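You operate a simulated robot arm through the tools that you are given. There is no shell and no other tool.

You run a simulated robot arm. Do the job below in one go: nothing can be reset, and whatever is moved stays where it is left.

TASK
Put things in order on the top of the wooden table. At the end: the grey medium cell from the top of the wooden table is on the small brown carton; the grey holed box from the top of the wooden table stands where the grey medium cell stood; the blue lamp stands on top of the orange cover; the blue hand brush stands where the grey holed box stood; whatever was shut is shut again. Leave all else as you found it, and nothing knocked over. Set down upright: medium cell.

It is judged by the outcome, as a careful person would: the job done as asked, and still so three seconds after it is handed in. It fails if anything else is knocked over, pushed out of place, dropped, spilled or broken. A push-on lid holds only when it is set on centred and level and pressed home; a screw cap is set on level and turned clockwise until tight.

THE ROBOT
A 7-joint arm with a two-finger parallel gripper, fixed in place. Base frame: the origin is at the foot of the arm, x ahead of it, y to its left, z up; the work surface is at about z = 0.8. Units: m, rad, N and s.
With the tool pointing down near the work surface it reaches from about 0.3 to 0.7 m from the base axis. Its first joint turns from -1.152 to 1.152 rad. Payload 1.57 kg.
The tool frame sits at the grasp point between the pads (the TCP): z along the fingers, y along the line on which they close. The tips reach 0.03 m beyond it. The gripper opens to 0.11 m. The fingers are 0.024 m wide and 0.012 m thick; the gripper's body (0.048 by 0.112 m) begins 0.078 m behind the TCP.
Orientation is that of the tool frame in the base frame, as [roll, pitch, yaw] about the fixed x, y, z axes, in that order (R = Rz(yaw) Ry(pitch) Rx(roll)). With the fingers straight down and closing along the base's y, the tool's x points along the base's -x, its y along +y and its z along -z.

THE INTERFACE
- The arm moves only by the tool arm_command. Its argument "targets" is a list of rows, each a list of 6 numbers: the shift along the tool's x, y, z in units of 20 mm (1.0 is 20 mm), then the turn, a rotation vector about the tool's x, y, z in units of 4 degrees (1.0 is 4 degrees). In form: [[dx, dy, dz, ax, ay, az], ...]. A call has 1 to 20 rows; each row shifts and turns the commanded pose from where the row before left it, along the tool's axes as they then stand. "hand" is the opening, from 0 (shut) to 1 (fully open), set as the call begins (left out, the last holds). A call with a number of a shift or a turn outside -1 to 1 is refused whole. Each row takes 0.2 s and may step no farther than 0.05 m and 0.15 rad from the row before; otherwise, or with a gripper value out of range, the whole call is refused. Where a pose cannot be reached the arm comes as near as it can. A force on the tool above 40 N (or 10 N above the force at the start of the call, whichever is more), or a blocked arm, ends the call early, and 0.2 s more pass. Each finger travels about 0.108 m/s and halts on what it meets, pressing with about 30 N; the grip force reading is that of the motor and also rises with nothing between the fingers. The clock runs only during rows and for 0.2 s after the last one: add rows that do not move to give the fingers time. The reply holds the time, the measured pose of the TCP, the force on the tool along the base axes, the opening and the grip force, in the units named above and with some noise, with the torque about the TCP (base axes, N m) and any sound that the robot's microphone picked up.
- Cameras (640 x 400 px; columns grow to the right, rows downward): "scene" is fixed at [0.163, -0.3996, 1.3891]; the picture's right is [0.76, -0.65, 0.00], its down [-0.46, -0.54, -0.70] and it looks along [0.45, 0.54, -0.71] (base axes); focal length 297 px, centre (320, 200). "wrist" rides on the gripper at [0.07, 0.016, -0.141] in the tool frame; the picture's right is [-0.23, 0.97, 0.00], its down [-0.86, -0.20, -0.48] and it looks along [-0.47, -0.11, 0.88] (tool axes); focal length 222 px, centre (320, 200). There is no depth. A picture from a camera that has moved, and an enlarged one, comes with that camera's place and axes in the base frame and with its lens.
- capture(camera): a new picture of that camera. It takes no simulated time.
- enlarge(camera, box): a new picture of the part [left, top, right, bottom] of that camera's present view, enlarged. It takes no simulated time.
- sign_off(): hands the job in; it is judged then, once.

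Places have to be worked out from the pictures, the camera data and where the tool is seen. Open the gripper and draw the arm clear of the work before you hand the job in, unless the task says otherwise.

The tools are called after "Emit:" as a command line: name --pt "numbers of a row" for each row, then --argument value for the rest, lists and objects as JSON in quotes. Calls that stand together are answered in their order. arm_command: Moves the arm, as the interface text tells. Its arguments: {"type":"object","properties":{"targets":{"type":"array"},"hand":{"type":"number"}},"required":["targets"]} The other tools are called the same way: capture (camera) takes a picture; enlarge (camera, box) takes an enlarged picture of a part of a camera's view; sign_off () hands the job in.

At the start:

```text
t: 0.0
tool_pos: [0.4496, 0.0324, 1.1232]
tool_rot: [3.141, -0.002, -3.142]
ft_force: [-0.1, 1.0, -0.6]
moment: [0.02, -0.02, -0.02]
grip_width: 0.1102
gripper_force: 0.0
```

scene: 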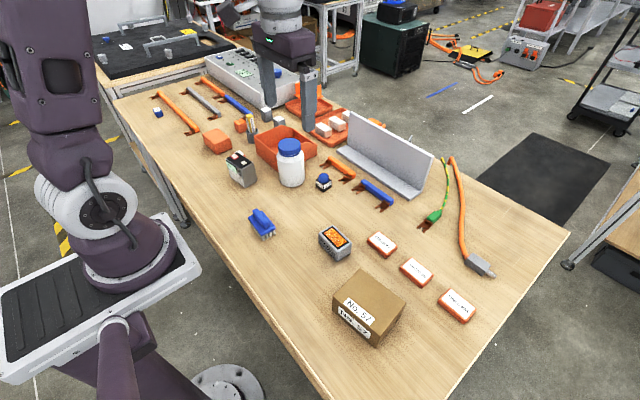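
wrist: 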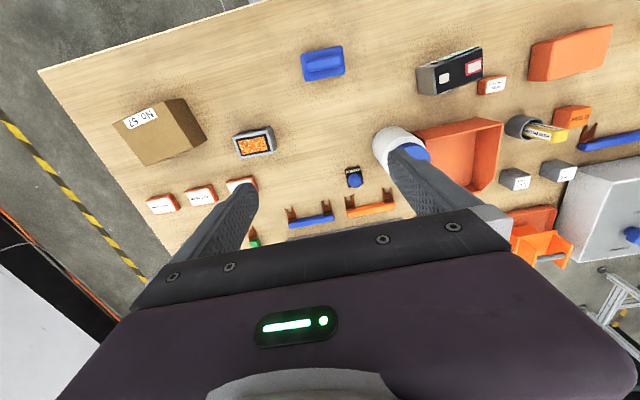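

I begin by looking closely at the table to identify the items named in the job.

Emit:
enlarge --camera "scene" --box '[220, 120, 420, 245]'

Emit:
enlarge --camera "scene" --box '[230, 200, 490, 360]'

Emit:
enlarge --camera "scene" --box '[130, 60, 330, 185]'

Emit:
enlarge --camera "wrist" --box '[100, 30, 360, 240]'

Emit:
enlarge --camera "wrist" --box '[330, 20, 640, 260]'

```text
3.20 times, centred on (320, 182) of scene
camera zoom: at [0.163, -0.3996, 1.3891], right [0.76, -0.65, 0.0], down [-0.46, -0.54, -0.7], along [0.45, 0.54, -0.71], focal length 950 px, centre (320, 256)
```

zoom: 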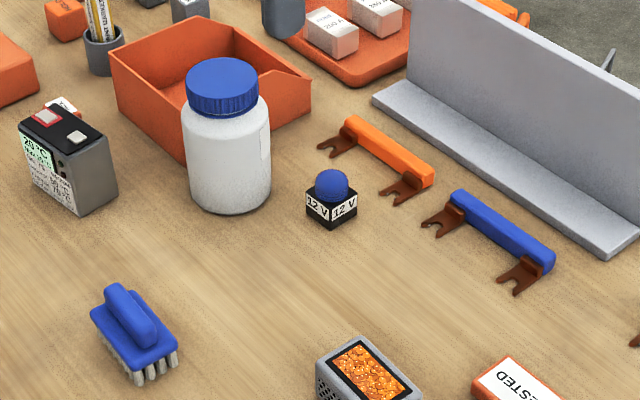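

```text
2.46 times, centred on (360, 280) of scene
camera zoom: at [0.163, -0.3996, 1.3891], right [0.76, -0.65, 0.0], down [-0.46, -0.54, -0.7], along [0.45, 0.54, -0.71], focal length 731 px, centre (222, 3)
```

zoom: 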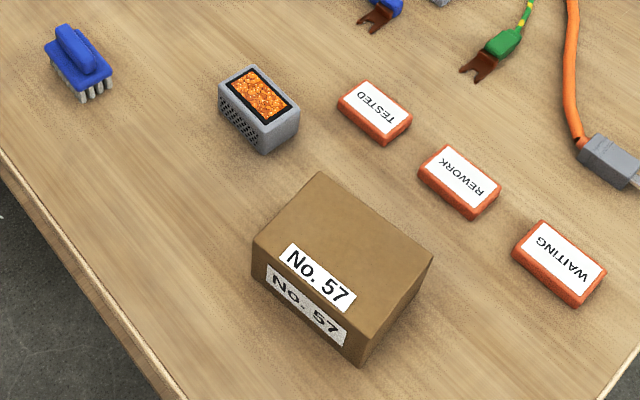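

```text
3.20 times, centred on (230, 122) of scene
camera zoom: at [0.163, -0.3996, 1.3891], right [0.76, -0.65, 0.0], down [-0.46, -0.54, -0.7], along [0.45, 0.54, -0.71], focal length 950 px, centre (608, 448)
```

zoom: 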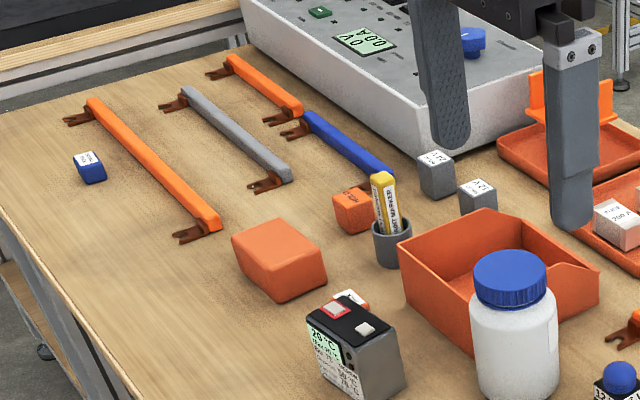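

```text
1.90 times, centred on (230, 135) of wrist
camera zoom: at [0.3792, 0.0511, 1.2651], right [0.23, 0.97, 0.0], down [0.86, -0.2, 0.48], along [0.47, -0.11, -0.88], focal length 423 px, centre (491, 324)
```

zoom: 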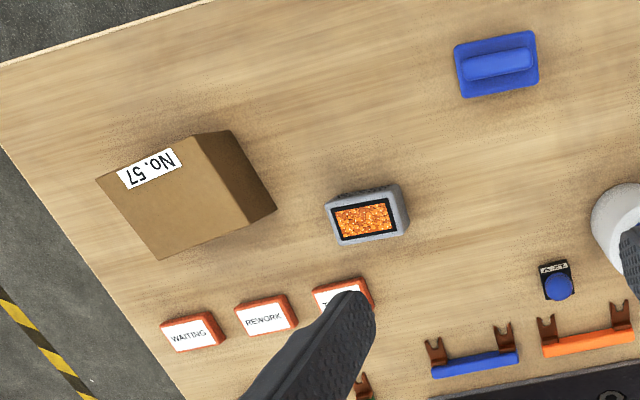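

```text
1.67 times, centred on (485, 140) of wrist
camera zoom: at [0.3792, 0.0511, 1.2651], right [0.23, 0.97, 0.0], down [0.86, -0.2, 0.48], along [0.47, -0.11, -0.88], focal length 370 px, centre (45, 300)
```

zoom: 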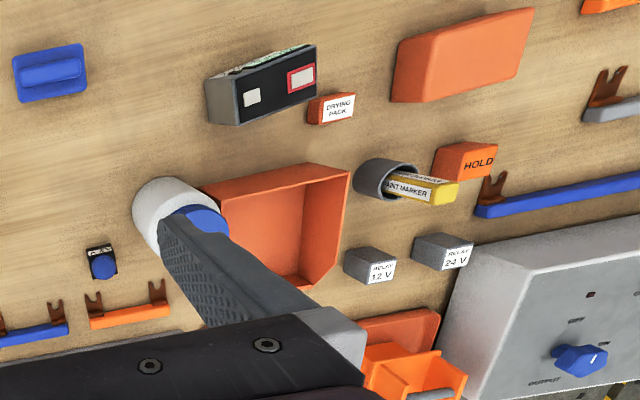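

The named items need closer identification; I enlarge the grey device with the display, the lamp, the orange block and others.

Emit:
enlarge --camera "scene" --box '[215, 140, 271, 195]'

Emit:
enlarge --camera "wrist" --box '[400, 30, 520, 110]'

Emit:
enlarge --camera "scene" --box '[190, 90, 290, 160]'

Emit:
enlarge --camera "scene" --box '[290, 70, 400, 150]'

Emit:
enlarge --camera "wrist" --box '[490, 100, 640, 270]'

Emit:
enlarge --camera "scene" --box '[140, 70, 240, 150]'

```text
7.27 times, centred on (243, 168) of scene
camera zoom: at [0.163, -0.3996, 1.3891], right [0.76, -0.65, 0.0], down [-0.46, -0.54, -0.7], along [0.45, 0.54, -0.71], focal length 2160 px, centre (880, 436)
```

zoom: 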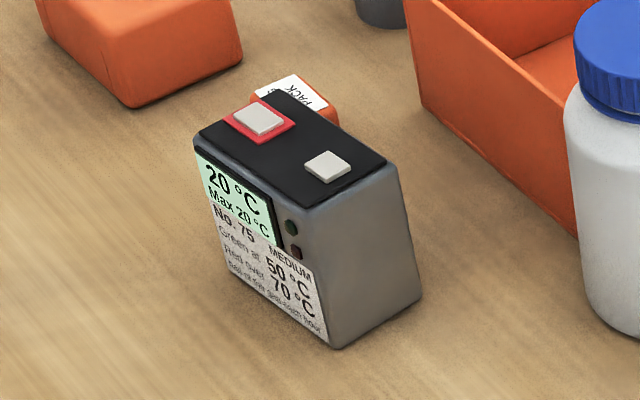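

```text
5.00 times, centred on (460, 70) of wrist
camera zoom: at [0.3792, 0.0511, 1.2651], right [0.23, 0.97, 0.0], down [0.86, -0.2, 0.48], along [0.47, -0.11, -0.88], focal length 1111 px, centre (-380, 850)
```

zoom: 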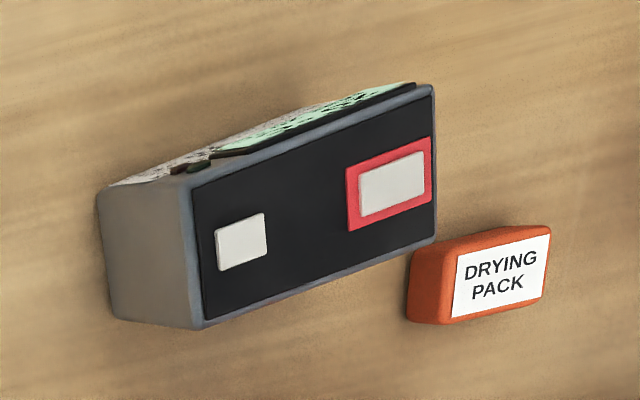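

```text
5.71 times, centred on (240, 125) of scene
camera zoom: at [0.163, -0.3996, 1.3891], right [0.76, -0.65, 0.0], down [-0.46, -0.54, -0.7], along [0.45, 0.54, -0.71], focal length 1697 px, centre (777, 629)
```

zoom: 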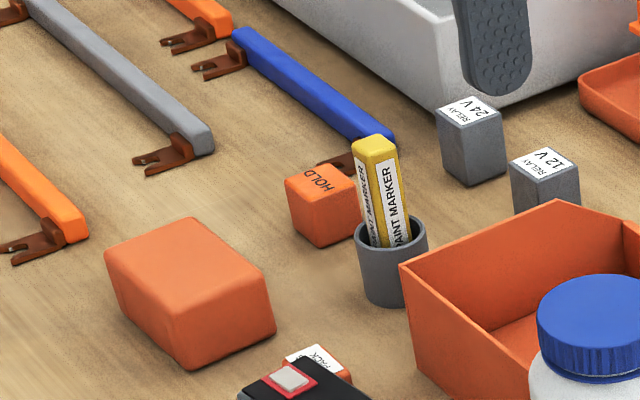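

```text
5.00 times, centred on (345, 110) of scene
camera zoom: at [0.163, -0.3996, 1.3891], right [0.76, -0.65, 0.0], down [-0.46, -0.54, -0.7], along [0.45, 0.54, -0.71], focal length 1485 px, centre (195, 650)
```

zoom: 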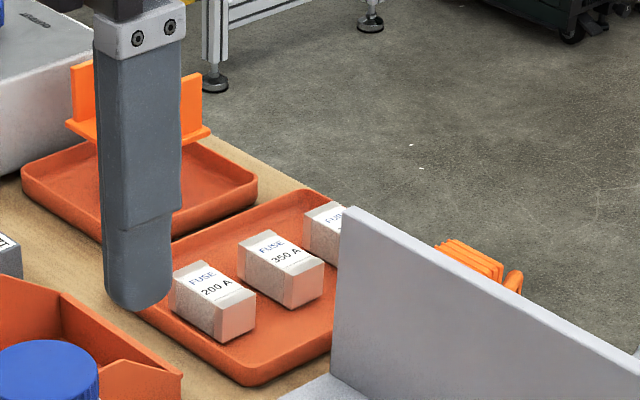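

```text
2.35 times, centred on (565, 185) of wrist
camera zoom: at [0.3792, 0.0511, 1.2651], right [0.23, 0.97, 0.0], down [0.86, -0.2, 0.48], along [0.47, -0.11, -0.88], focal length 523 px, centre (-256, 235)
```

zoom: 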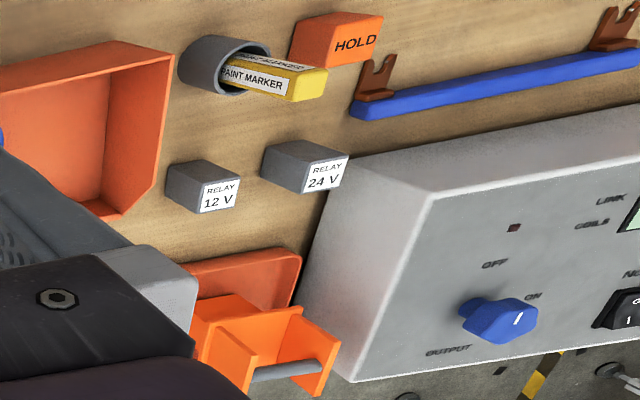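

```text
5.00 times, centred on (190, 110) of scene
camera zoom: at [0.163, -0.3996, 1.3891], right [0.76, -0.65, 0.0], down [-0.46, -0.54, -0.7], along [0.45, 0.54, -0.71], focal length 1485 px, centre (970, 650)
```

zoom: 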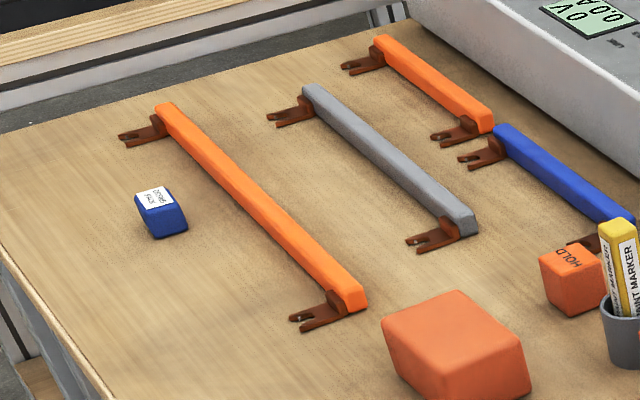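

Identification: the medium cell is the grey "No. 75 MEDIUM" box near (0.42, 0.26). The holed box is the perforated grey box near (0.46, -0.10), and the carton is near (0.40, -0.26). The brush is near (0.36, 0.06), the lamp is the 12 V one near (0.587, 0.086), and the cover is the plain orange block near (0.445, 0.47). I move over the cell to view it from above.

Emit:
arm_command --pt "0.12 0.95 0.4 0 0 0" --pt "0.12 0.95 0.4 0 0 0" --pt "0.12 0.95 0.4 0 0 0" --pt "0.12 0.95 0.4 0 0 0" --pt "0.12 0.95 0.4 0 0 0" --pt "0.12 0.95 0.4 0 0 0" --pt "0.12 0.95 0.4 0 0 0" --pt "0.12 0.95 0.4 0 0 0" --pt "0.12 0.95 0.4 0 0 0" --pt "0.12 0.95 0.4 0 0 0" --pt "0.12 0.95 0.4 0 0 0" --pt "0.12 0.95 0.4 0 0 0" --pt "0 0 0 0 0 0" --hand 1

Emit:
capture --camera "wrist"

Emit:
capture --camera "scene"

```text
t: 2.8
tool_pos: [0.4221, 0.2628, 1.0259]
tool_rot: [3.141, -0.001, -3.141]
ft_force: [-0.3, -0.1, 0.0]
moment: [-0.02, 0.0, 0.03]
grip_width: 0.11
gripper_force: 0.0
```

```text
taken
camera wrist: at [0.3503, 0.2796, 1.1685], right [0.23, 0.97, 0.0], down [0.86, -0.2, 0.48], along [0.47, -0.11, -0.88], focal length 222 px, centre (320, 200)
```

wrist: 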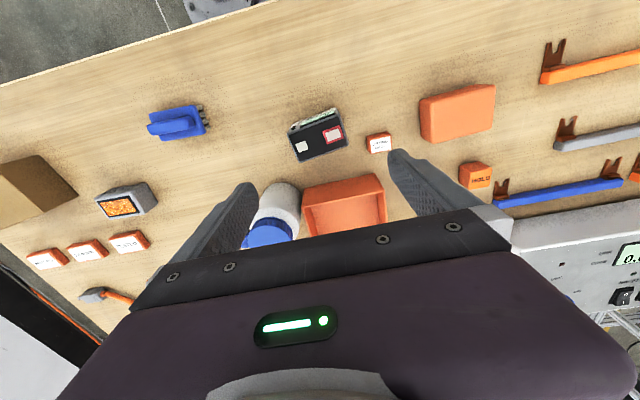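

```text
taken
```

scene: 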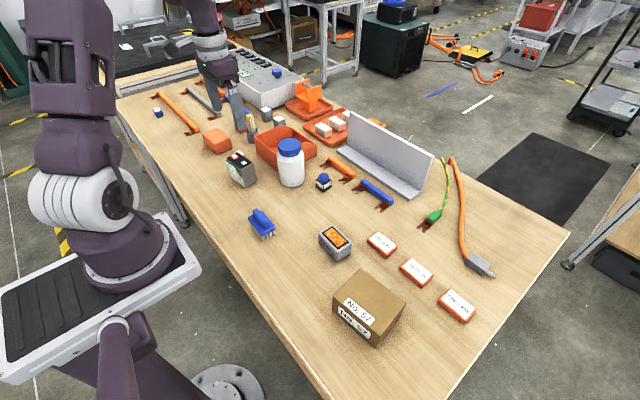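

The cell is visible beneath the gripper. I enlarge it to measure its position and yaw.

Emit:
enlarge --camera "wrist" --box '[270, 90, 410, 178]'

Emit:
enlarge --camera "wrist" --box '[80, 90, 220, 178]'

Emit:
enlarge --camera "wrist" --box '[400, 70, 540, 158]'

Emit:
enlarge --camera "scene" --box '[190, 90, 290, 160]'

```text
4.55 times, centred on (340, 134) of wrist
camera zoom: at [0.3503, 0.2796, 1.1685], right [0.23, 0.97, 0.0], down [0.86, -0.2, 0.48], along [0.47, -0.11, -0.88], focal length 1010 px, centre (229, 500)
```

zoom: 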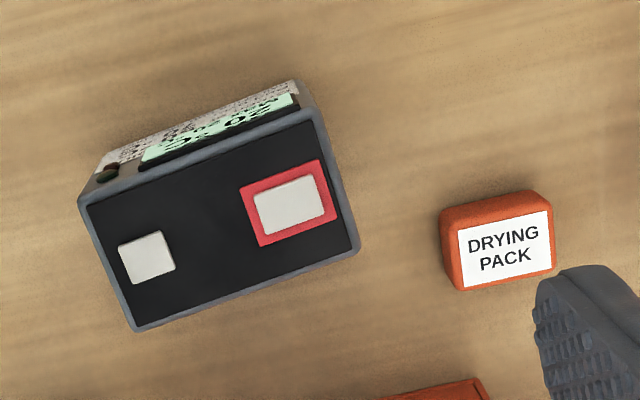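

```text
4.55 times, centred on (150, 134) of wrist
camera zoom: at [0.3503, 0.2796, 1.1685], right [0.23, 0.97, 0.0], down [0.86, -0.2, 0.48], along [0.47, -0.11, -0.88], focal length 1010 px, centre (1093, 500)
```

zoom: 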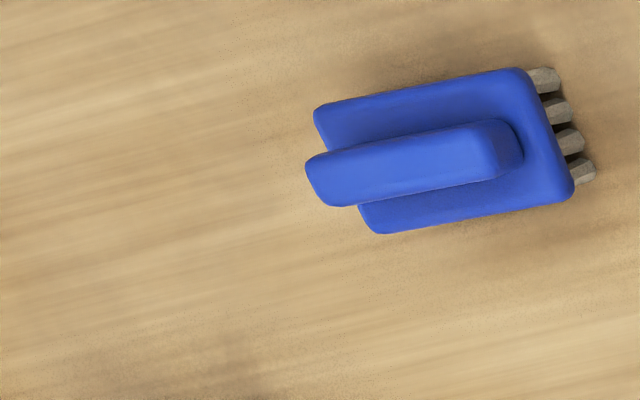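

```text
4.55 times, centred on (470, 114) of wrist
camera zoom: at [0.3503, 0.2796, 1.1685], right [0.23, 0.97, 0.0], down [0.86, -0.2, 0.48], along [0.47, -0.11, -0.88], focal length 1010 px, centre (-362, 591)
```

zoom: 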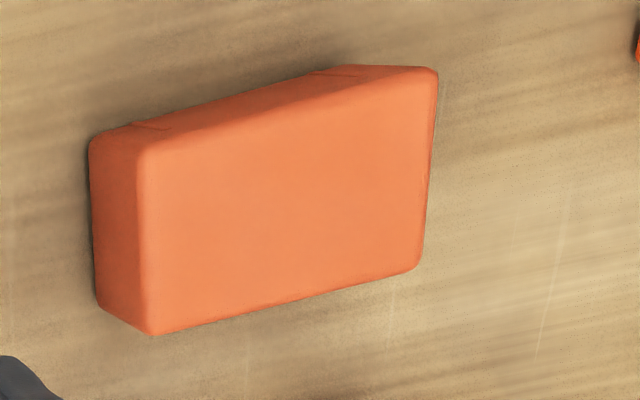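

```text
5.71 times, centred on (240, 125) of scene
camera zoom: at [0.163, -0.3996, 1.3891], right [0.76, -0.65, 0.0], down [-0.46, -0.54, -0.7], along [0.45, 0.54, -0.71], focal length 1697 px, centre (777, 629)
```

zoom: 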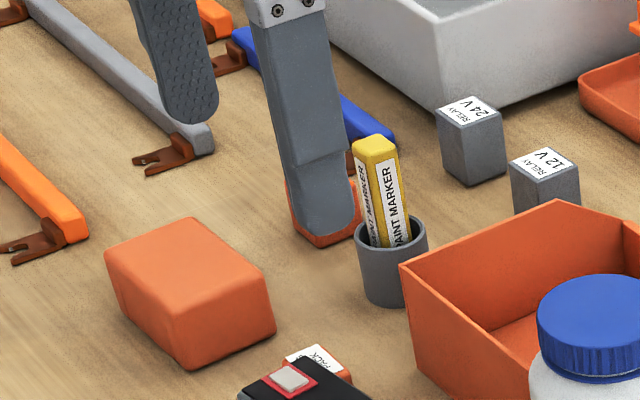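

From the wrist view the cell's top is centred at about (0.419, 0.261), yawed about +7.7°, roughly 41 x 72 mm, top at z≈0.87. I turn the tool to match and come partway down, then check.

Emit:
arm_command --pt "0.07 -0.13 0 0 0 -0.96" --pt "0 0 0.5 0 0 -0.965" --pt "0 0 1 0 0 0" --pt "0 0 1 0 0 0" --pt "0 0 1 0 0 0" --pt "0 0 1 0 0 0" --pt "0 0 0.5 0 0 0" --pt "0 0 0 0 0 0" --hand 1

Emit:
capture --camera "wrist"

Emit:
enlarge --camera "scene" --box '[190, 110, 318, 190]'

```text
t: 4.6
tool_pos: [0.4186, 0.2603, 0.928]
tool_rot: [3.141, -0.002, -3.008]
ft_force: [-0.5, -0.1, -0.1]
moment: [-0.03, 0.01, 0.04]
grip_width: 0.1098
gripper_force: 0.0
```

```text
taken
camera wrist: at [0.3467, 0.2669, 1.0692], right [0.09, 1.0, 0.0], down [0.87, -0.08, 0.48], along [0.48, -0.05, -0.88], focal length 222 px, centre (320, 200)
```

wrist: 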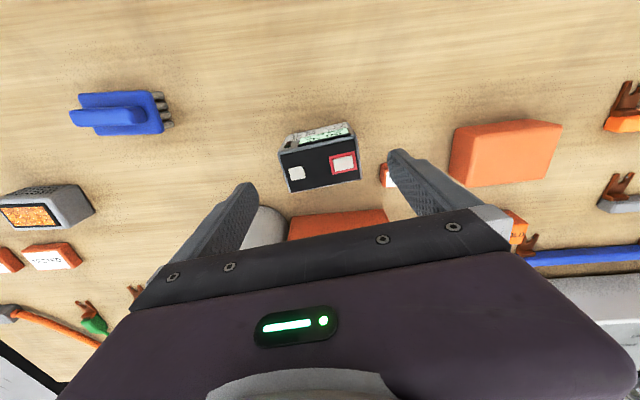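

```text
5.00 times, centred on (254, 150) of scene
camera zoom: at [0.163, -0.3996, 1.3891], right [0.76, -0.65, 0.0], down [-0.46, -0.54, -0.7], along [0.45, 0.54, -0.71], focal length 1485 px, centre (650, 450)
```

zoom: 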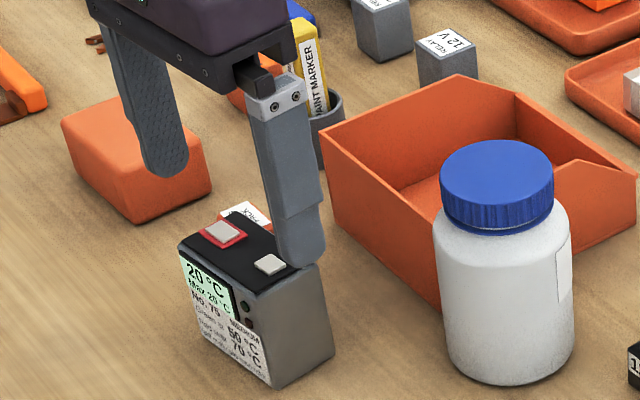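

The tool is aligned over the cell, with finger clearance on both sides. I descend to z≈0.842 around the cell.

Emit:
arm_command --pt "0 0 1 0 0 0" --pt "0 0 1 0 0 0" --pt "0 0 1 0 0 0" --pt "0 0 1 0 0 0" --pt "0 0 0.3 0 0 0" --pt "0 0 0 0 0 0" --hand 1

Emit:
capture --camera "wrist"

Emit:
enlarge --camera "scene" --box '[190, 110, 318, 190]'

```text
t: 6.0
tool_pos: [0.4187, 0.2593, 0.8419]
tool_rot: [-3.14, 0.0, -3.008]
ft_force: [0.8, 0.1, 0.8]
moment: [0.01, 0.01, -0.02]
grip_width: 0.1099
gripper_force: 0.1
```

```text
taken
camera wrist: at [0.3475, 0.267, 0.9836], right [0.09, 1.0, 0.0], down [0.87, -0.08, 0.48], along [0.48, -0.04, -0.88], focal length 222 px, centre (320, 200)
```

wrist: 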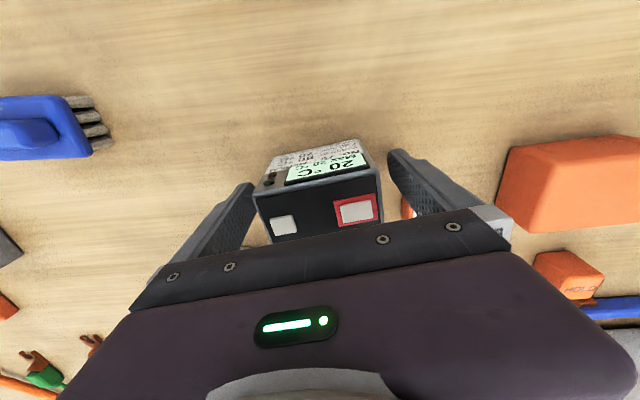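

```text
5.00 times, centred on (254, 150) of scene
camera zoom: at [0.163, -0.3996, 1.3891], right [0.76, -0.65, 0.0], down [-0.46, -0.54, -0.7], along [0.45, 0.54, -0.71], focal length 1485 px, centre (650, 450)
```

zoom: 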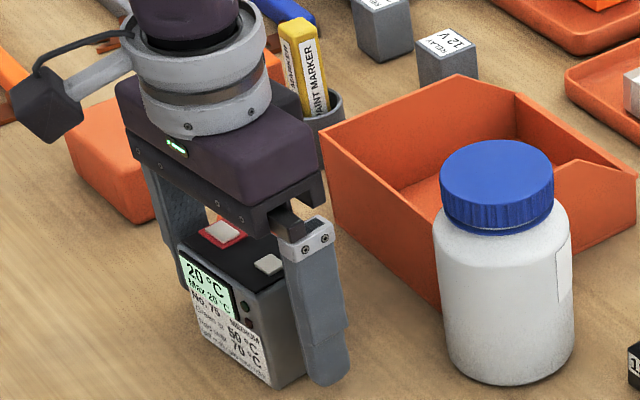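

The fingers straddle the cell cleanly without contact. I close on it.

Emit:
arm_command --pt "0 0 0 0 0 0" --pt "0 0 0 0 0 0" --pt "0 0 0 0 0 0" --pt "0 0 0 0 0 0" --hand 0

Emit:
enlarge --camera "scene" --box '[190, 110, 318, 190]'

```text
t: 7.0
tool_pos: [0.4192, 0.2594, 0.8428]
tool_rot: [-3.141, -0.001, -3.008]
ft_force: [0.9, 0.4, 0.2]
moment: [0.05, -0.11, 0.02]
grip_width: 0.0752
gripper_force: 30.5
```

```text
5.00 times, centred on (254, 150) of scene
camera zoom: at [0.163, -0.3996, 1.3891], right [0.76, -0.65, 0.0], down [-0.46, -0.54, -0.7], along [0.45, 0.54, -0.71], focal length 1485 px, centre (650, 450)
```

zoom: 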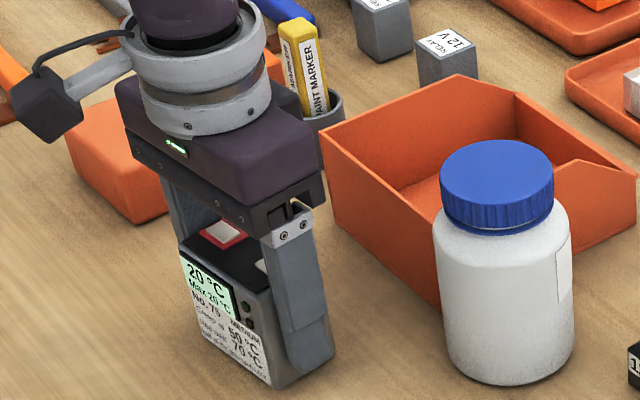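

The cell is gripped at 75 mm with 30 N. I lift straight up and check the load.

Emit:
arm_command --pt "0 0 -0.25 0 0 0" --pt "0 0 -0.5 0 0 0" --pt "0 0 -1 0 0 0" --pt "0 0 -1 0 0 0" --pt "0 0 -1 0 0 0" --pt "0 0 -1 0 0 0" --pt "0 0 -1 0 0 0" --pt "0 0 -1 0 0 0" --pt "0 0 -1 0 0 0" --pt "0 0 -1 0 0 0" --pt "0 0 -0.25 0 0 0" --pt "0 0 0 0 0 0" --hand 0

Emit:
capture --camera "scene"

Emit:
capture --camera "wrist"

```text
t: 9.6
tool_pos: [0.4202, 0.26, 1.0202]
tool_rot: [-3.141, -0.001, -3.006]
ft_force: [-0.5, 0.8, -4.5]
moment: [-0.02, 0.02, -0.02]
grip_width: 0.0747
gripper_force: 29.9
```

```text
taken
```

scene: 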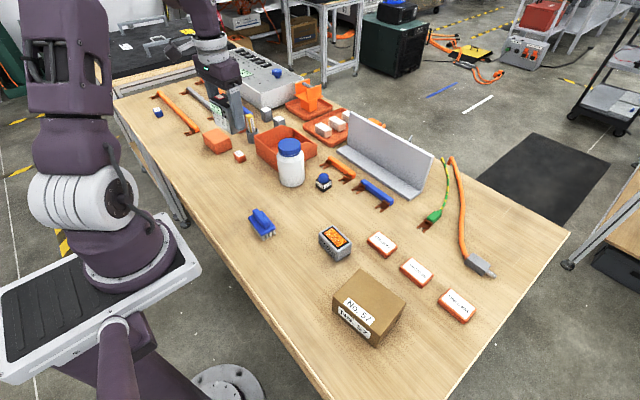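

```text
taken
camera wrist: at [0.3473, 0.2667, 1.1633], right [0.09, 1.0, 0.0], down [0.87, -0.08, 0.48], along [0.48, -0.04, -0.88], focal length 222 px, centre (320, 200)
```

wrist: 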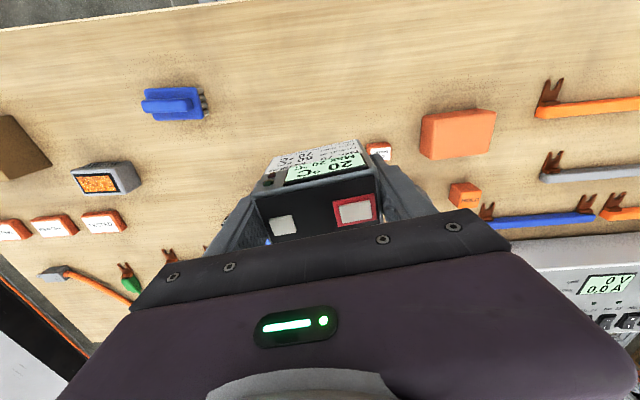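

The cell is lifted (about 4.5 N) and held firmly. I carry it at this height toward the carton and stop short, so that the wrist camera can measure the carton top.

Emit:
arm_command --pt "0.17 -0.5 0 0 0 0" --pt "0.17 -1 0 0 0 0" --pt "0.17 -1 0 0 0 0" --pt "0.17 -1 0 0 0 0" --pt "0.17 -1 0 0 0 0" --pt "0.17 -1 0 0 0 0" --pt "0.17 -1 0 0 0 0" --pt "0.17 -1 0 0 0 0" --pt "0.17 -1 0 0 0 0" --pt "0.17 -1 0 0 0 0" --pt "0.17 -1 0 0 0 0" --pt "0.17 -1 0 0 0 0" --pt "0.17 -1 0 0 0 0" --pt "0.17 -1 0 0 0 0" --pt "0.17 -1 0 0 0 0" --pt "0.17 -1 0 0 0 0" --pt "0.17 -1 0 0 0 0" --pt "0.17 -1 0 0 0 0" --pt "0.17 -0.5 0 0 0 0" --pt "0 0 0 0 0 0" --hand 0

Emit:
capture --camera "wrist"

Emit:
capture --camera "scene"

```text
t: 13.8
tool_pos: [0.4035, -0.1056, 1.0203]
tool_rot: [-3.141, 0.0, -3.006]
ft_force: [0.1, 0.2, -4.8]
moment: [0.0, -0.03, 0.0]
grip_width: 0.075
gripper_force: 29.8
```

```text
taken
camera wrist: at [0.3321, -0.0985, 1.1629], right [0.09, 1.0, 0.0], down [0.87, -0.08, 0.48], along [0.48, -0.04, -0.88], focal length 222 px, centre (320, 200)
```

wrist: 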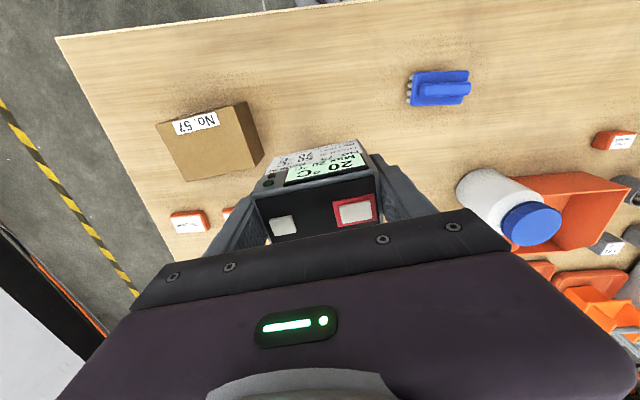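

```text
taken
```

scene: 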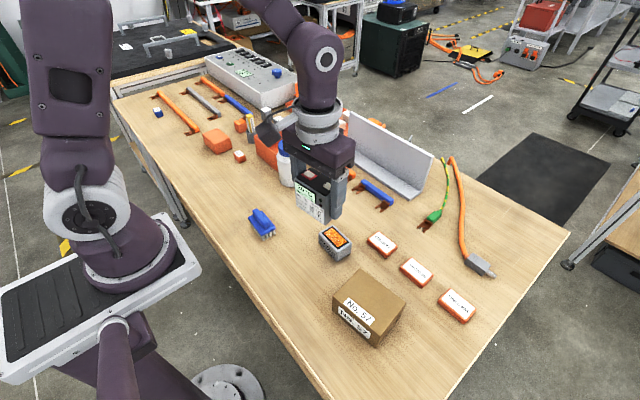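

I stopped at y≈-0.106 with the carton in view to the left of the held cell. I enlarge it to fix its top corners.

Emit:
enlarge --camera "wrist" --box '[140, 85, 280, 195]'

Emit:
enlarge --camera "scene" --box '[310, 250, 438, 360]'

Emit:
enlarge --camera "scene" --box '[270, 150, 370, 280]'

```text
3.64 times, centred on (210, 140) of wrist
camera zoom: at [0.3321, -0.0985, 1.1629], right [0.09, 1.0, 0.0], down [0.87, -0.08, 0.48], along [0.48, -0.04, -0.88], focal length 808 px, centre (720, 418)
```

zoom: 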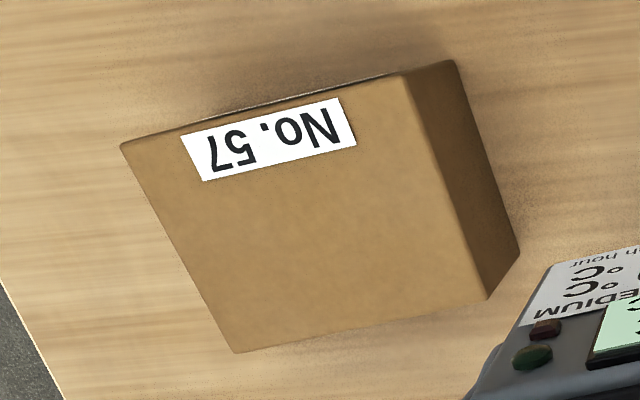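

```text
3.64 times, centred on (374, 305) of scene
camera zoom: at [0.1631, -0.3996, 1.3891], right [0.76, -0.65, 0.0], down [-0.46, -0.54, -0.7], along [0.45, 0.54, -0.71], focal length 1080 px, centre (124, -182)
```

zoom: 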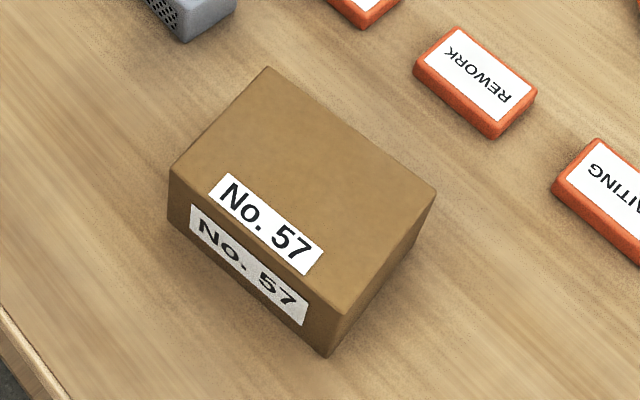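

```text
3.08 times, centred on (320, 215) of scene
camera zoom: at [0.1631, -0.3996, 1.3891], right [0.76, -0.65, 0.0], down [-0.46, -0.54, -0.7], along [0.45, 0.54, -0.71], focal length 914 px, centre (320, 154)
```

zoom: 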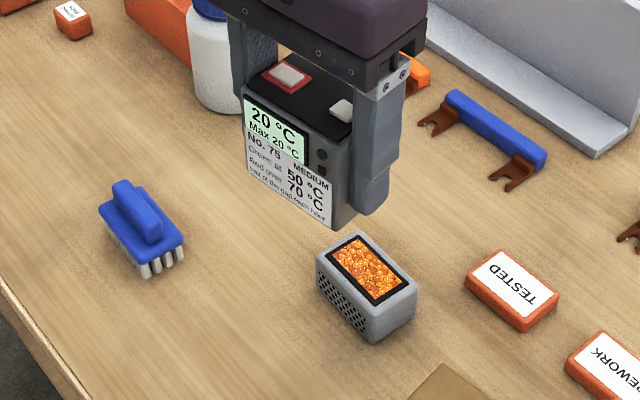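

The carton top is centred at about (0.399, -0.260) at z≈0.86, yaw ≈7°, which nearly matches the cell's held yaw. I move over it and come down to about 15 mm above.

Emit:
arm_command --pt "0.16 -0.65 0 0 0 0" --pt "0.16 -1 0 0 0 0" --pt "0.16 -1 0 0 0 0" --pt "0.16 -1 0 0 0 0" --pt "0.16 -1 0 0 0 0" --pt "0.16 -1 0 0 0 0" --pt "0.16 -1 0 0 0 0" --pt "0.14 -1 0 0 0 0" --pt "0 0 0.5 0 0 0" --pt "0 0 1 0 0 0" --pt "0 0 1 0 0 0" --pt "0 0 1 0 0 0" --pt "0 0 1 0 0 0" --pt "0 0 0.5 0 0 0" --pt "0 0 0 0 0 0" --hand 0

Emit:
capture --camera "wrist"

Emit:
enlarge --camera "scene" --box '[290, 220, 450, 360]'

```text
t: 17.0
tool_pos: [0.3991, -0.2603, 0.9222]
tool_rot: [-3.141, -0.001, -3.009]
ft_force: [0.5, -0.3, -4.8]
moment: [-0.04, -0.02, -0.01]
grip_width: 0.0751
gripper_force: 29.4
```

```text
taken
camera wrist: at [0.3271, -0.2532, 1.063], right [0.09, 1.0, 0.0], down [0.87, -0.08, 0.48], along [0.48, -0.04, -0.88], focal length 222 px, centre (320, 200)
```

wrist: 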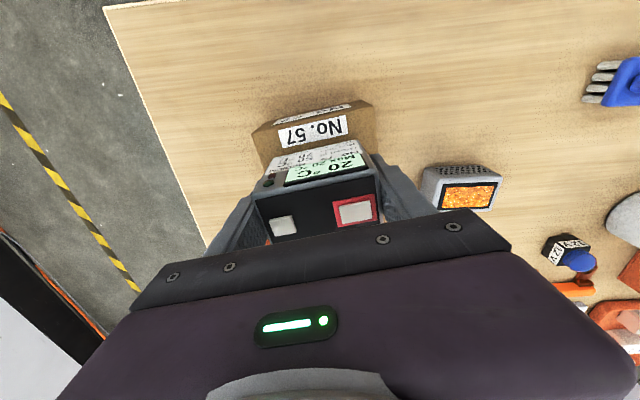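

```text
2.86 times, centred on (370, 290) of scene
camera zoom: at [0.1631, -0.3997, 1.3891], right [0.76, -0.65, 0.0], down [-0.46, -0.54, -0.7], along [0.45, 0.54, -0.71], focal length 849 px, centre (177, -57)
```

zoom: 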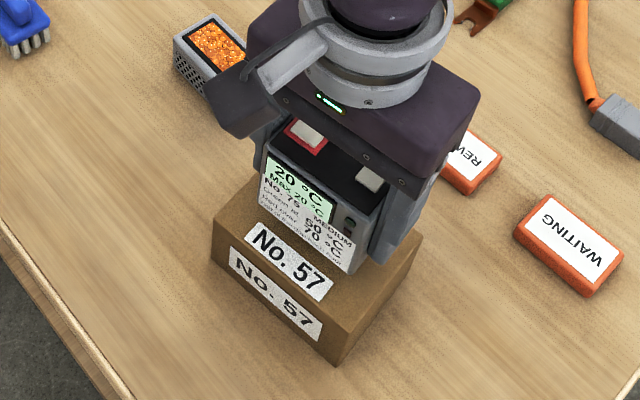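

The cell sits centred above the carton with about 18–20 mm still to go. I lower slowly, with fine steps at the end.

Emit:
arm_command --pt "0 0 0.3 0 0 0" --pt "0 0 0.3 0 0 0" --pt "0 0 0.2 0 0 0" --pt "0 0 0.05 0 0 0" --pt "0 0 0.05 0 0 0" --pt "0 0 0 0 0 0" --hand 0

Emit:
enlarge --camera "scene" --box '[330, 250, 410, 340]'

```text
t: 18.4
tool_pos: [0.3995, -0.2608, 0.9038]
tool_rot: [-3.139, 0.002, -3.006]
ft_force: [-3.8, 4.8, 29.7]
moment: [0.45, 0.22, -0.11]
grip_width: 0.0748
gripper_force: 30.3
```

```text
4.44 times, centred on (370, 295) of scene
camera zoom: at [0.1626, -0.3992, 1.3893], right [0.76, -0.65, 0.0], down [-0.46, -0.54, -0.7], along [0.45, 0.54, -0.71], focal length 1320 px, centre (98, -222)
```

zoom: 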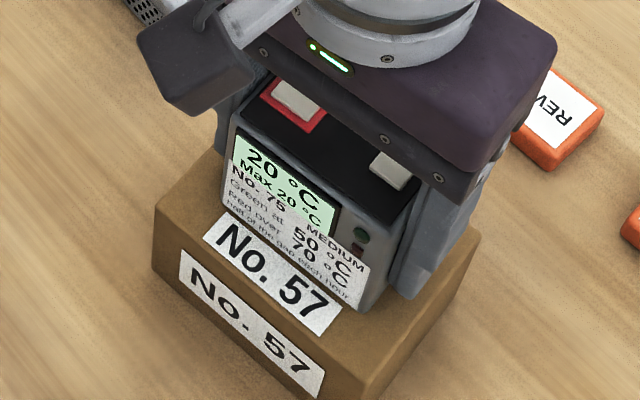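

The cell is in contact with the carton and is pressing harder than needed. I back off about 1 mm before releasing.

Emit:
arm_command --pt "0 0 -0.05 0 0 0" --pt "0 0 0 0 0 0" --hand 0

```text
t: 19.0
tool_pos: [0.4, -0.2609, 0.9037]
tool_rot: [-3.14, 0.001, -3.006]
ft_force: [1.0, 1.2, 11.5]
moment: [-0.06, -0.14, 0.0]
grip_width: 0.0748
gripper_force: 29.9
```

The press is down to about 16 N, so another 0.8 mm should take it near zero. Then I open the gripper.

Emit:
arm_command --pt "0 0 -0.03 0 0 0" --pt "0 0 0 0 0 0" --hand 0

Emit:
arm_command --pt "0 0 0 0 0 0" --pt "0 0 0 0 0 0" --pt "0 0 0 0 0 0" --pt "0 0 0 0 0 0" --hand 0.95

Emit:
enlarge --camera "scene" --box '[330, 250, 410, 340]'

Emit:
capture --camera "wrist"

```text
t: 19.6
tool_pos: [0.3985, -0.2608, 0.9042]
tool_rot: [3.14, -0.001, -3.006]
ft_force: [-0.5, -1.8, -3.4]
moment: [-0.04, -0.03, -0.02]
grip_width: 0.075
gripper_force: 29.9
```

```text
t: 20.6
tool_pos: [0.3998, -0.2603, 0.9043]
tool_rot: [-3.141, -0.001, -3.007]
ft_force: [0.4, 1.0, 0.3]
moment: [-0.01, 0.01, -0.01]
grip_width: 0.1044
gripper_force: 0.0
```

```text
4.44 times, centred on (370, 295) of scene
camera zoom: at [0.163, -0.3996, 1.3891], right [0.76, -0.65, 0.0], down [-0.46, -0.54, -0.7], along [0.45, 0.54, -0.71], focal length 1320 px, centre (98, -222)
```

zoom: 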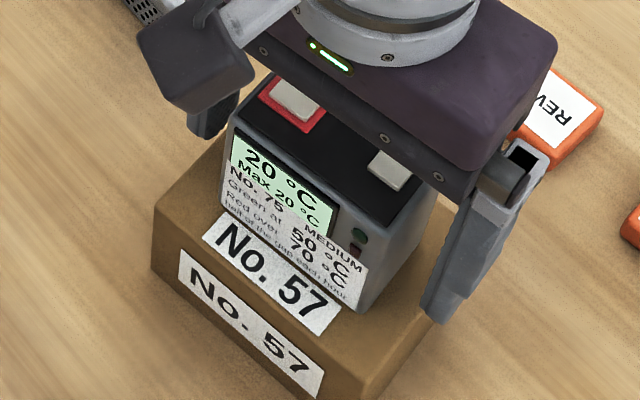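

```text
taken
camera wrist: at [0.327, -0.2535, 1.0462], right [0.09, 1.0, 0.0], down [0.87, -0.08, 0.48], along [0.48, -0.04, -0.88], focal length 222 px, centre (320, 200)
```

wrist: 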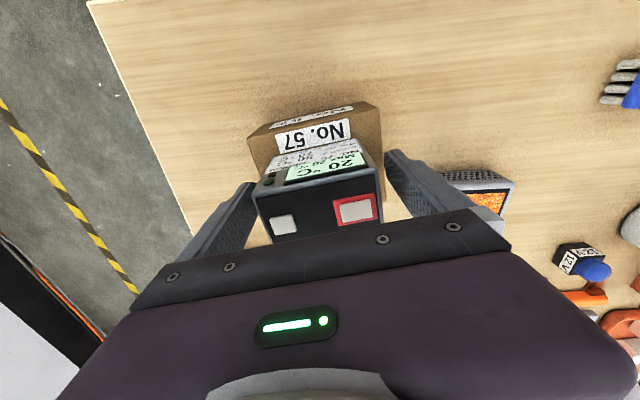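

The cell stands free and level on the carton. I raise straight up clear of it, then move over the holed box, turning back toward its yaw.

Emit:
arm_command --pt "0 0 -0.3 0 0 0" --pt "0 0 -0.7 0 0 0" --pt "0 0 -1 0 0 0" --pt "0 0 -1 0 0 0" --pt "0 0 -1 0 0 0" --pt "0 0 -1 0 0 0" --pt "0 0 -1 0 0 0" --pt "0 0 -0.5 0 0 0" --pt "-0.5 0.9 0 0 0 0" --pt "-0.5 0.9 0 0 0 0" --pt "-0.5 0.95 0 0 0 0" --pt "-0.5 0.95 0 0 0 0" --pt "-0.5 0.95 0 0 0 0" --pt "-0.5 0.95 0 0 0 0" --pt "-0.5 0.95 0 0 0 0" --pt "-0.55 0.93 0 0 0 0" --pt "0 0 0 0 0 0.96" --pt "0 0 0 0 0 0.965" --pt "0 0 0 0 0 0" --hand 1

Emit:
capture --camera "wrist"

Emit:
capture --camera "scene"

```text
t: 24.6
tool_pos: [0.4591, -0.1008, 1.0356]
tool_rot: [3.139, 0.001, 3.139]
ft_force: [0.4, 0.4, -0.2]
moment: [0.01, 0.01, 0.02]
grip_width: 0.1098
gripper_force: 0.1
```

```text
taken
camera wrist: at [0.3888, -0.0846, 1.1768], right [0.23, 0.97, 0.0], down [0.85, -0.2, 0.48], along [0.47, -0.11, -0.88], focal length 222 px, centre (320, 200)
```

wrist: 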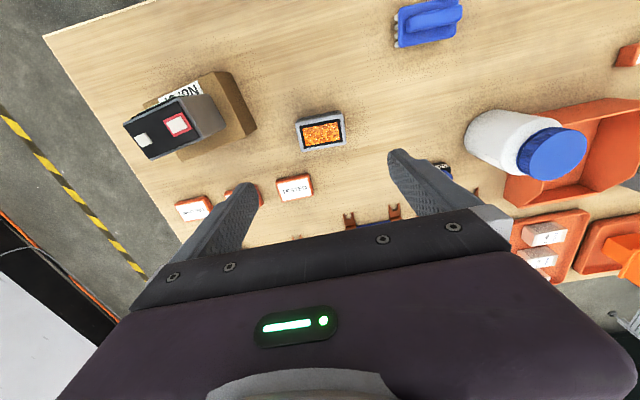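

```text
taken
```

scene: 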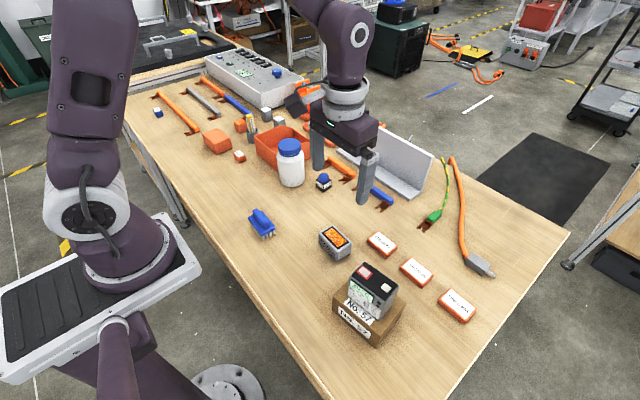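

The cell stands on the carton undisturbed. I enlarge the holed box under the gripper, and the brush.

Emit:
enlarge --camera "wrist" --box '[270, 95, 380, 165]'

Emit:
enlarge --camera "wrist" --box '[370, 0, 490, 70]'

Emit:
enlarge --camera "scene" --box '[300, 210, 370, 270]'

Emit:
enlarge --camera "scene" --box '[235, 195, 291, 250]'

Emit:
enlarge --camera "scene" --box '[320, 250, 420, 360]'

```text
5.71 times, centred on (325, 130) of wrist
camera zoom: at [0.3888, -0.0846, 1.1768], right [0.23, 0.97, 0.0], down [0.85, -0.2, 0.48], along [0.47, -0.11, -0.88], focal length 1269 px, centre (291, 600)
```

zoom: 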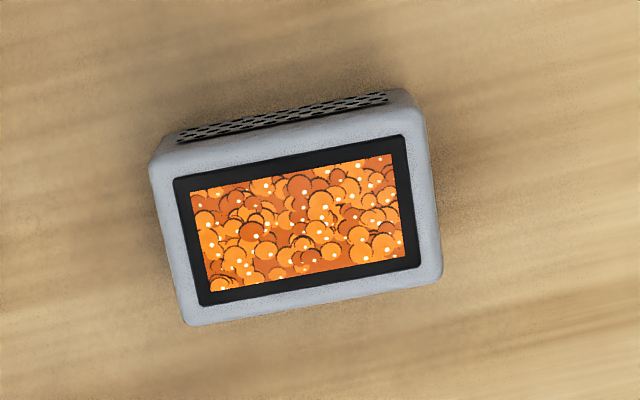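

```text
5.33 times, centred on (430, 35) of wrist
camera zoom: at [0.3888, -0.0846, 1.1768], right [0.23, 0.97, 0.0], down [0.85, -0.2, 0.48], along [0.47, -0.11, -0.88], focal length 1185 px, centre (-267, 1080)
```

zoom: 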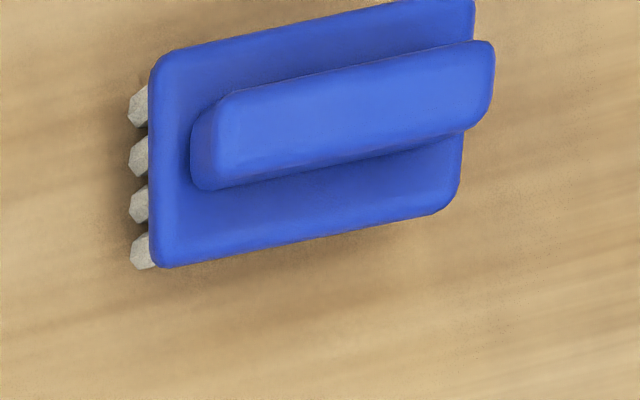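

```text
6.67 times, centred on (335, 240) of scene
camera zoom: at [0.163, -0.3996, 1.3891], right [0.76, -0.65, 0.0], down [-0.46, -0.54, -0.7], along [0.45, 0.54, -0.71], focal length 1980 px, centre (220, -67)
```

zoom: 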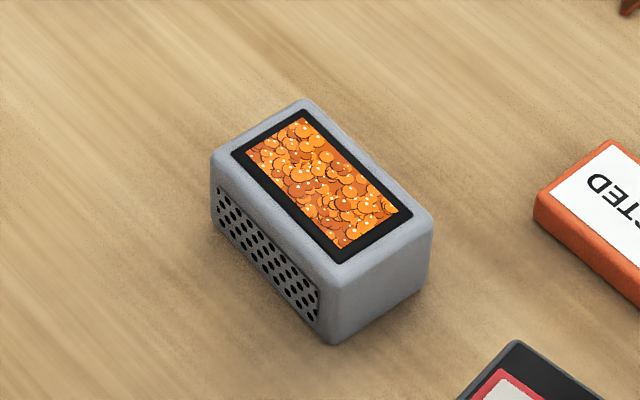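

```text
7.27 times, centred on (263, 222) of scene
camera zoom: at [0.163, -0.3996, 1.3891], right [0.76, -0.65, 0.0], down [-0.46, -0.54, -0.7], along [0.45, 0.54, -0.71], focal length 2160 px, centre (734, 36)
```

zoom: 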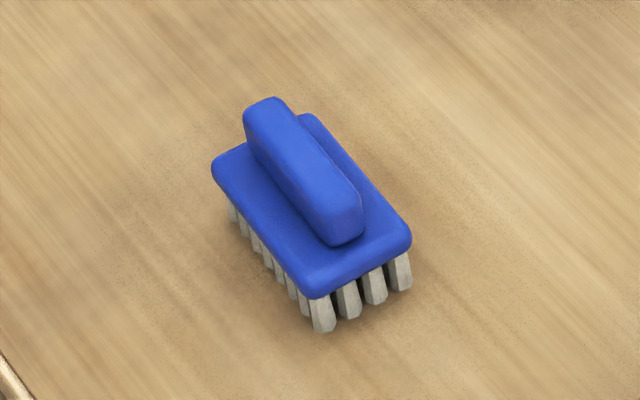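

```text
3.64 times, centred on (370, 305) of scene
camera zoom: at [0.163, -0.3996, 1.3891], right [0.76, -0.65, 0.0], down [-0.46, -0.54, -0.7], along [0.45, 0.54, -0.71], focal length 1080 px, centre (138, -182)
```

zoom: 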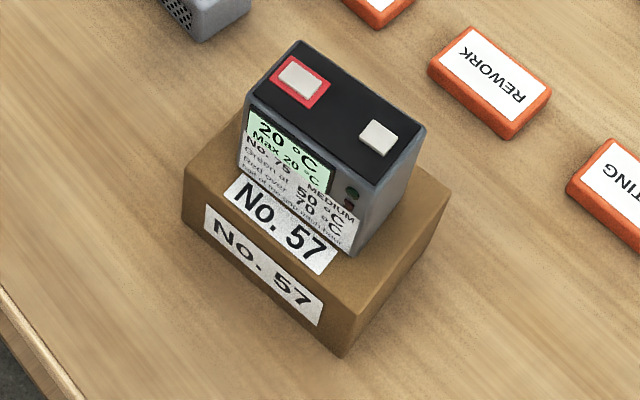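

The holed box is centred at about (0.459, -0.100), yaw about -3°, roughly 40 x 66 mm and about 42 mm tall. I turn slightly to match and descend most of the way.

Emit:
arm_command --pt "0 0.05 0.3 0 0 0.72" --pt "0 0 0.8 0 0 0" --pt "0 0 1 0 0 0" --pt "0 0 1 0 0 0" --pt "0 0 1 0 0 0" --pt "0 0 1 0 0 0" --pt "0 0 1 0 0 0" --pt "0 0 0.9 0 0 0" --pt "0 0 0 0 0 0" --hand 1

Emit:
capture --camera "wrist"

Emit:
enlarge --camera "scene" --box '[285, 190, 385, 280]'

```text
t: 26.6
tool_pos: [0.4607, -0.1027, 0.8957]
tool_rot: [-3.14, 0.001, 3.091]
ft_force: [0.2, 0.4, -0.7]
moment: [-0.02, 0.01, -0.03]
grip_width: 0.1097
gripper_force: 0.0
```

```text
taken
camera wrist: at [0.3904, -0.0807, 1.0368], right [0.28, 0.96, 0.0], down [0.84, -0.24, 0.48], along [0.46, -0.13, -0.88], focal length 222 px, centre (320, 200)
```

wrist: 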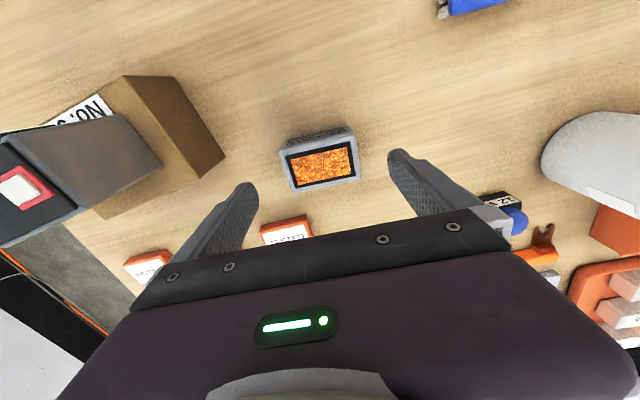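

```text
4.44 times, centred on (335, 235) of scene
camera zoom: at [0.163, -0.3996, 1.3891], right [0.76, -0.65, 0.0], down [-0.46, -0.54, -0.7], along [0.45, 0.54, -0.71], focal length 1320 px, centre (253, 44)
```

zoom: 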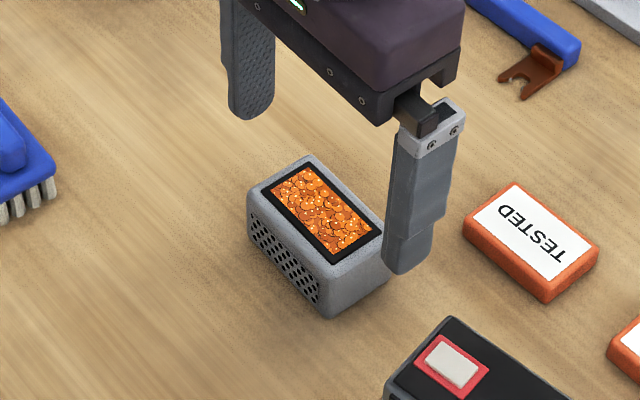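

The alignment holds, with the box centre within 2 mm of the tool axis. I descend the rest to z≈0.838.

Emit:
arm_command --pt "0.1 0.05 0.9 0 0 0" --pt "0 0 0.9 0 0 0" --pt "0 0 0.7 0 0 0" --pt "0 0 0.39 0 0 0" --pt "0 0 0 0 0 0" --hand 1

Emit:
enlarge --camera "scene" --box '[285, 190, 385, 280]'

Emit:
capture --camera "wrist"

```text
t: 27.8
tool_pos: [0.458, -0.0992, 0.8367]
tool_rot: [-3.14, -0.002, 3.09]
ft_force: [-0.2, -0.3, -0.1]
moment: [0.01, 0.01, -0.03]
grip_width: 0.1098
gripper_force: 0.1
```

```text
4.44 times, centred on (335, 235) of scene
camera zoom: at [0.163, -0.3996, 1.3891], right [0.76, -0.65, 0.0], down [-0.46, -0.54, -0.7], along [0.45, 0.54, -0.71], focal length 1320 px, centre (253, 44)
```

zoom: 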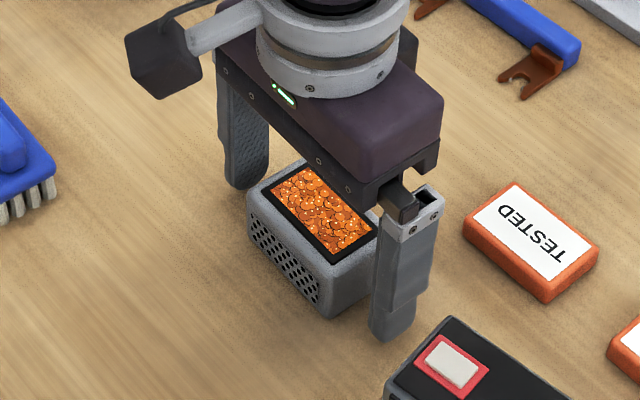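

```text
taken
camera wrist: at [0.3882, -0.0791, 0.9781], right [0.28, 0.96, 0.0], down [0.84, -0.24, 0.48], along [0.46, -0.13, -0.88], focal length 222 px, centre (320, 200)
```

wrist: 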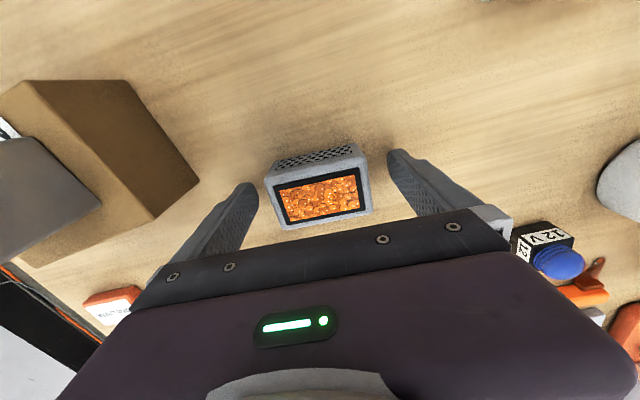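

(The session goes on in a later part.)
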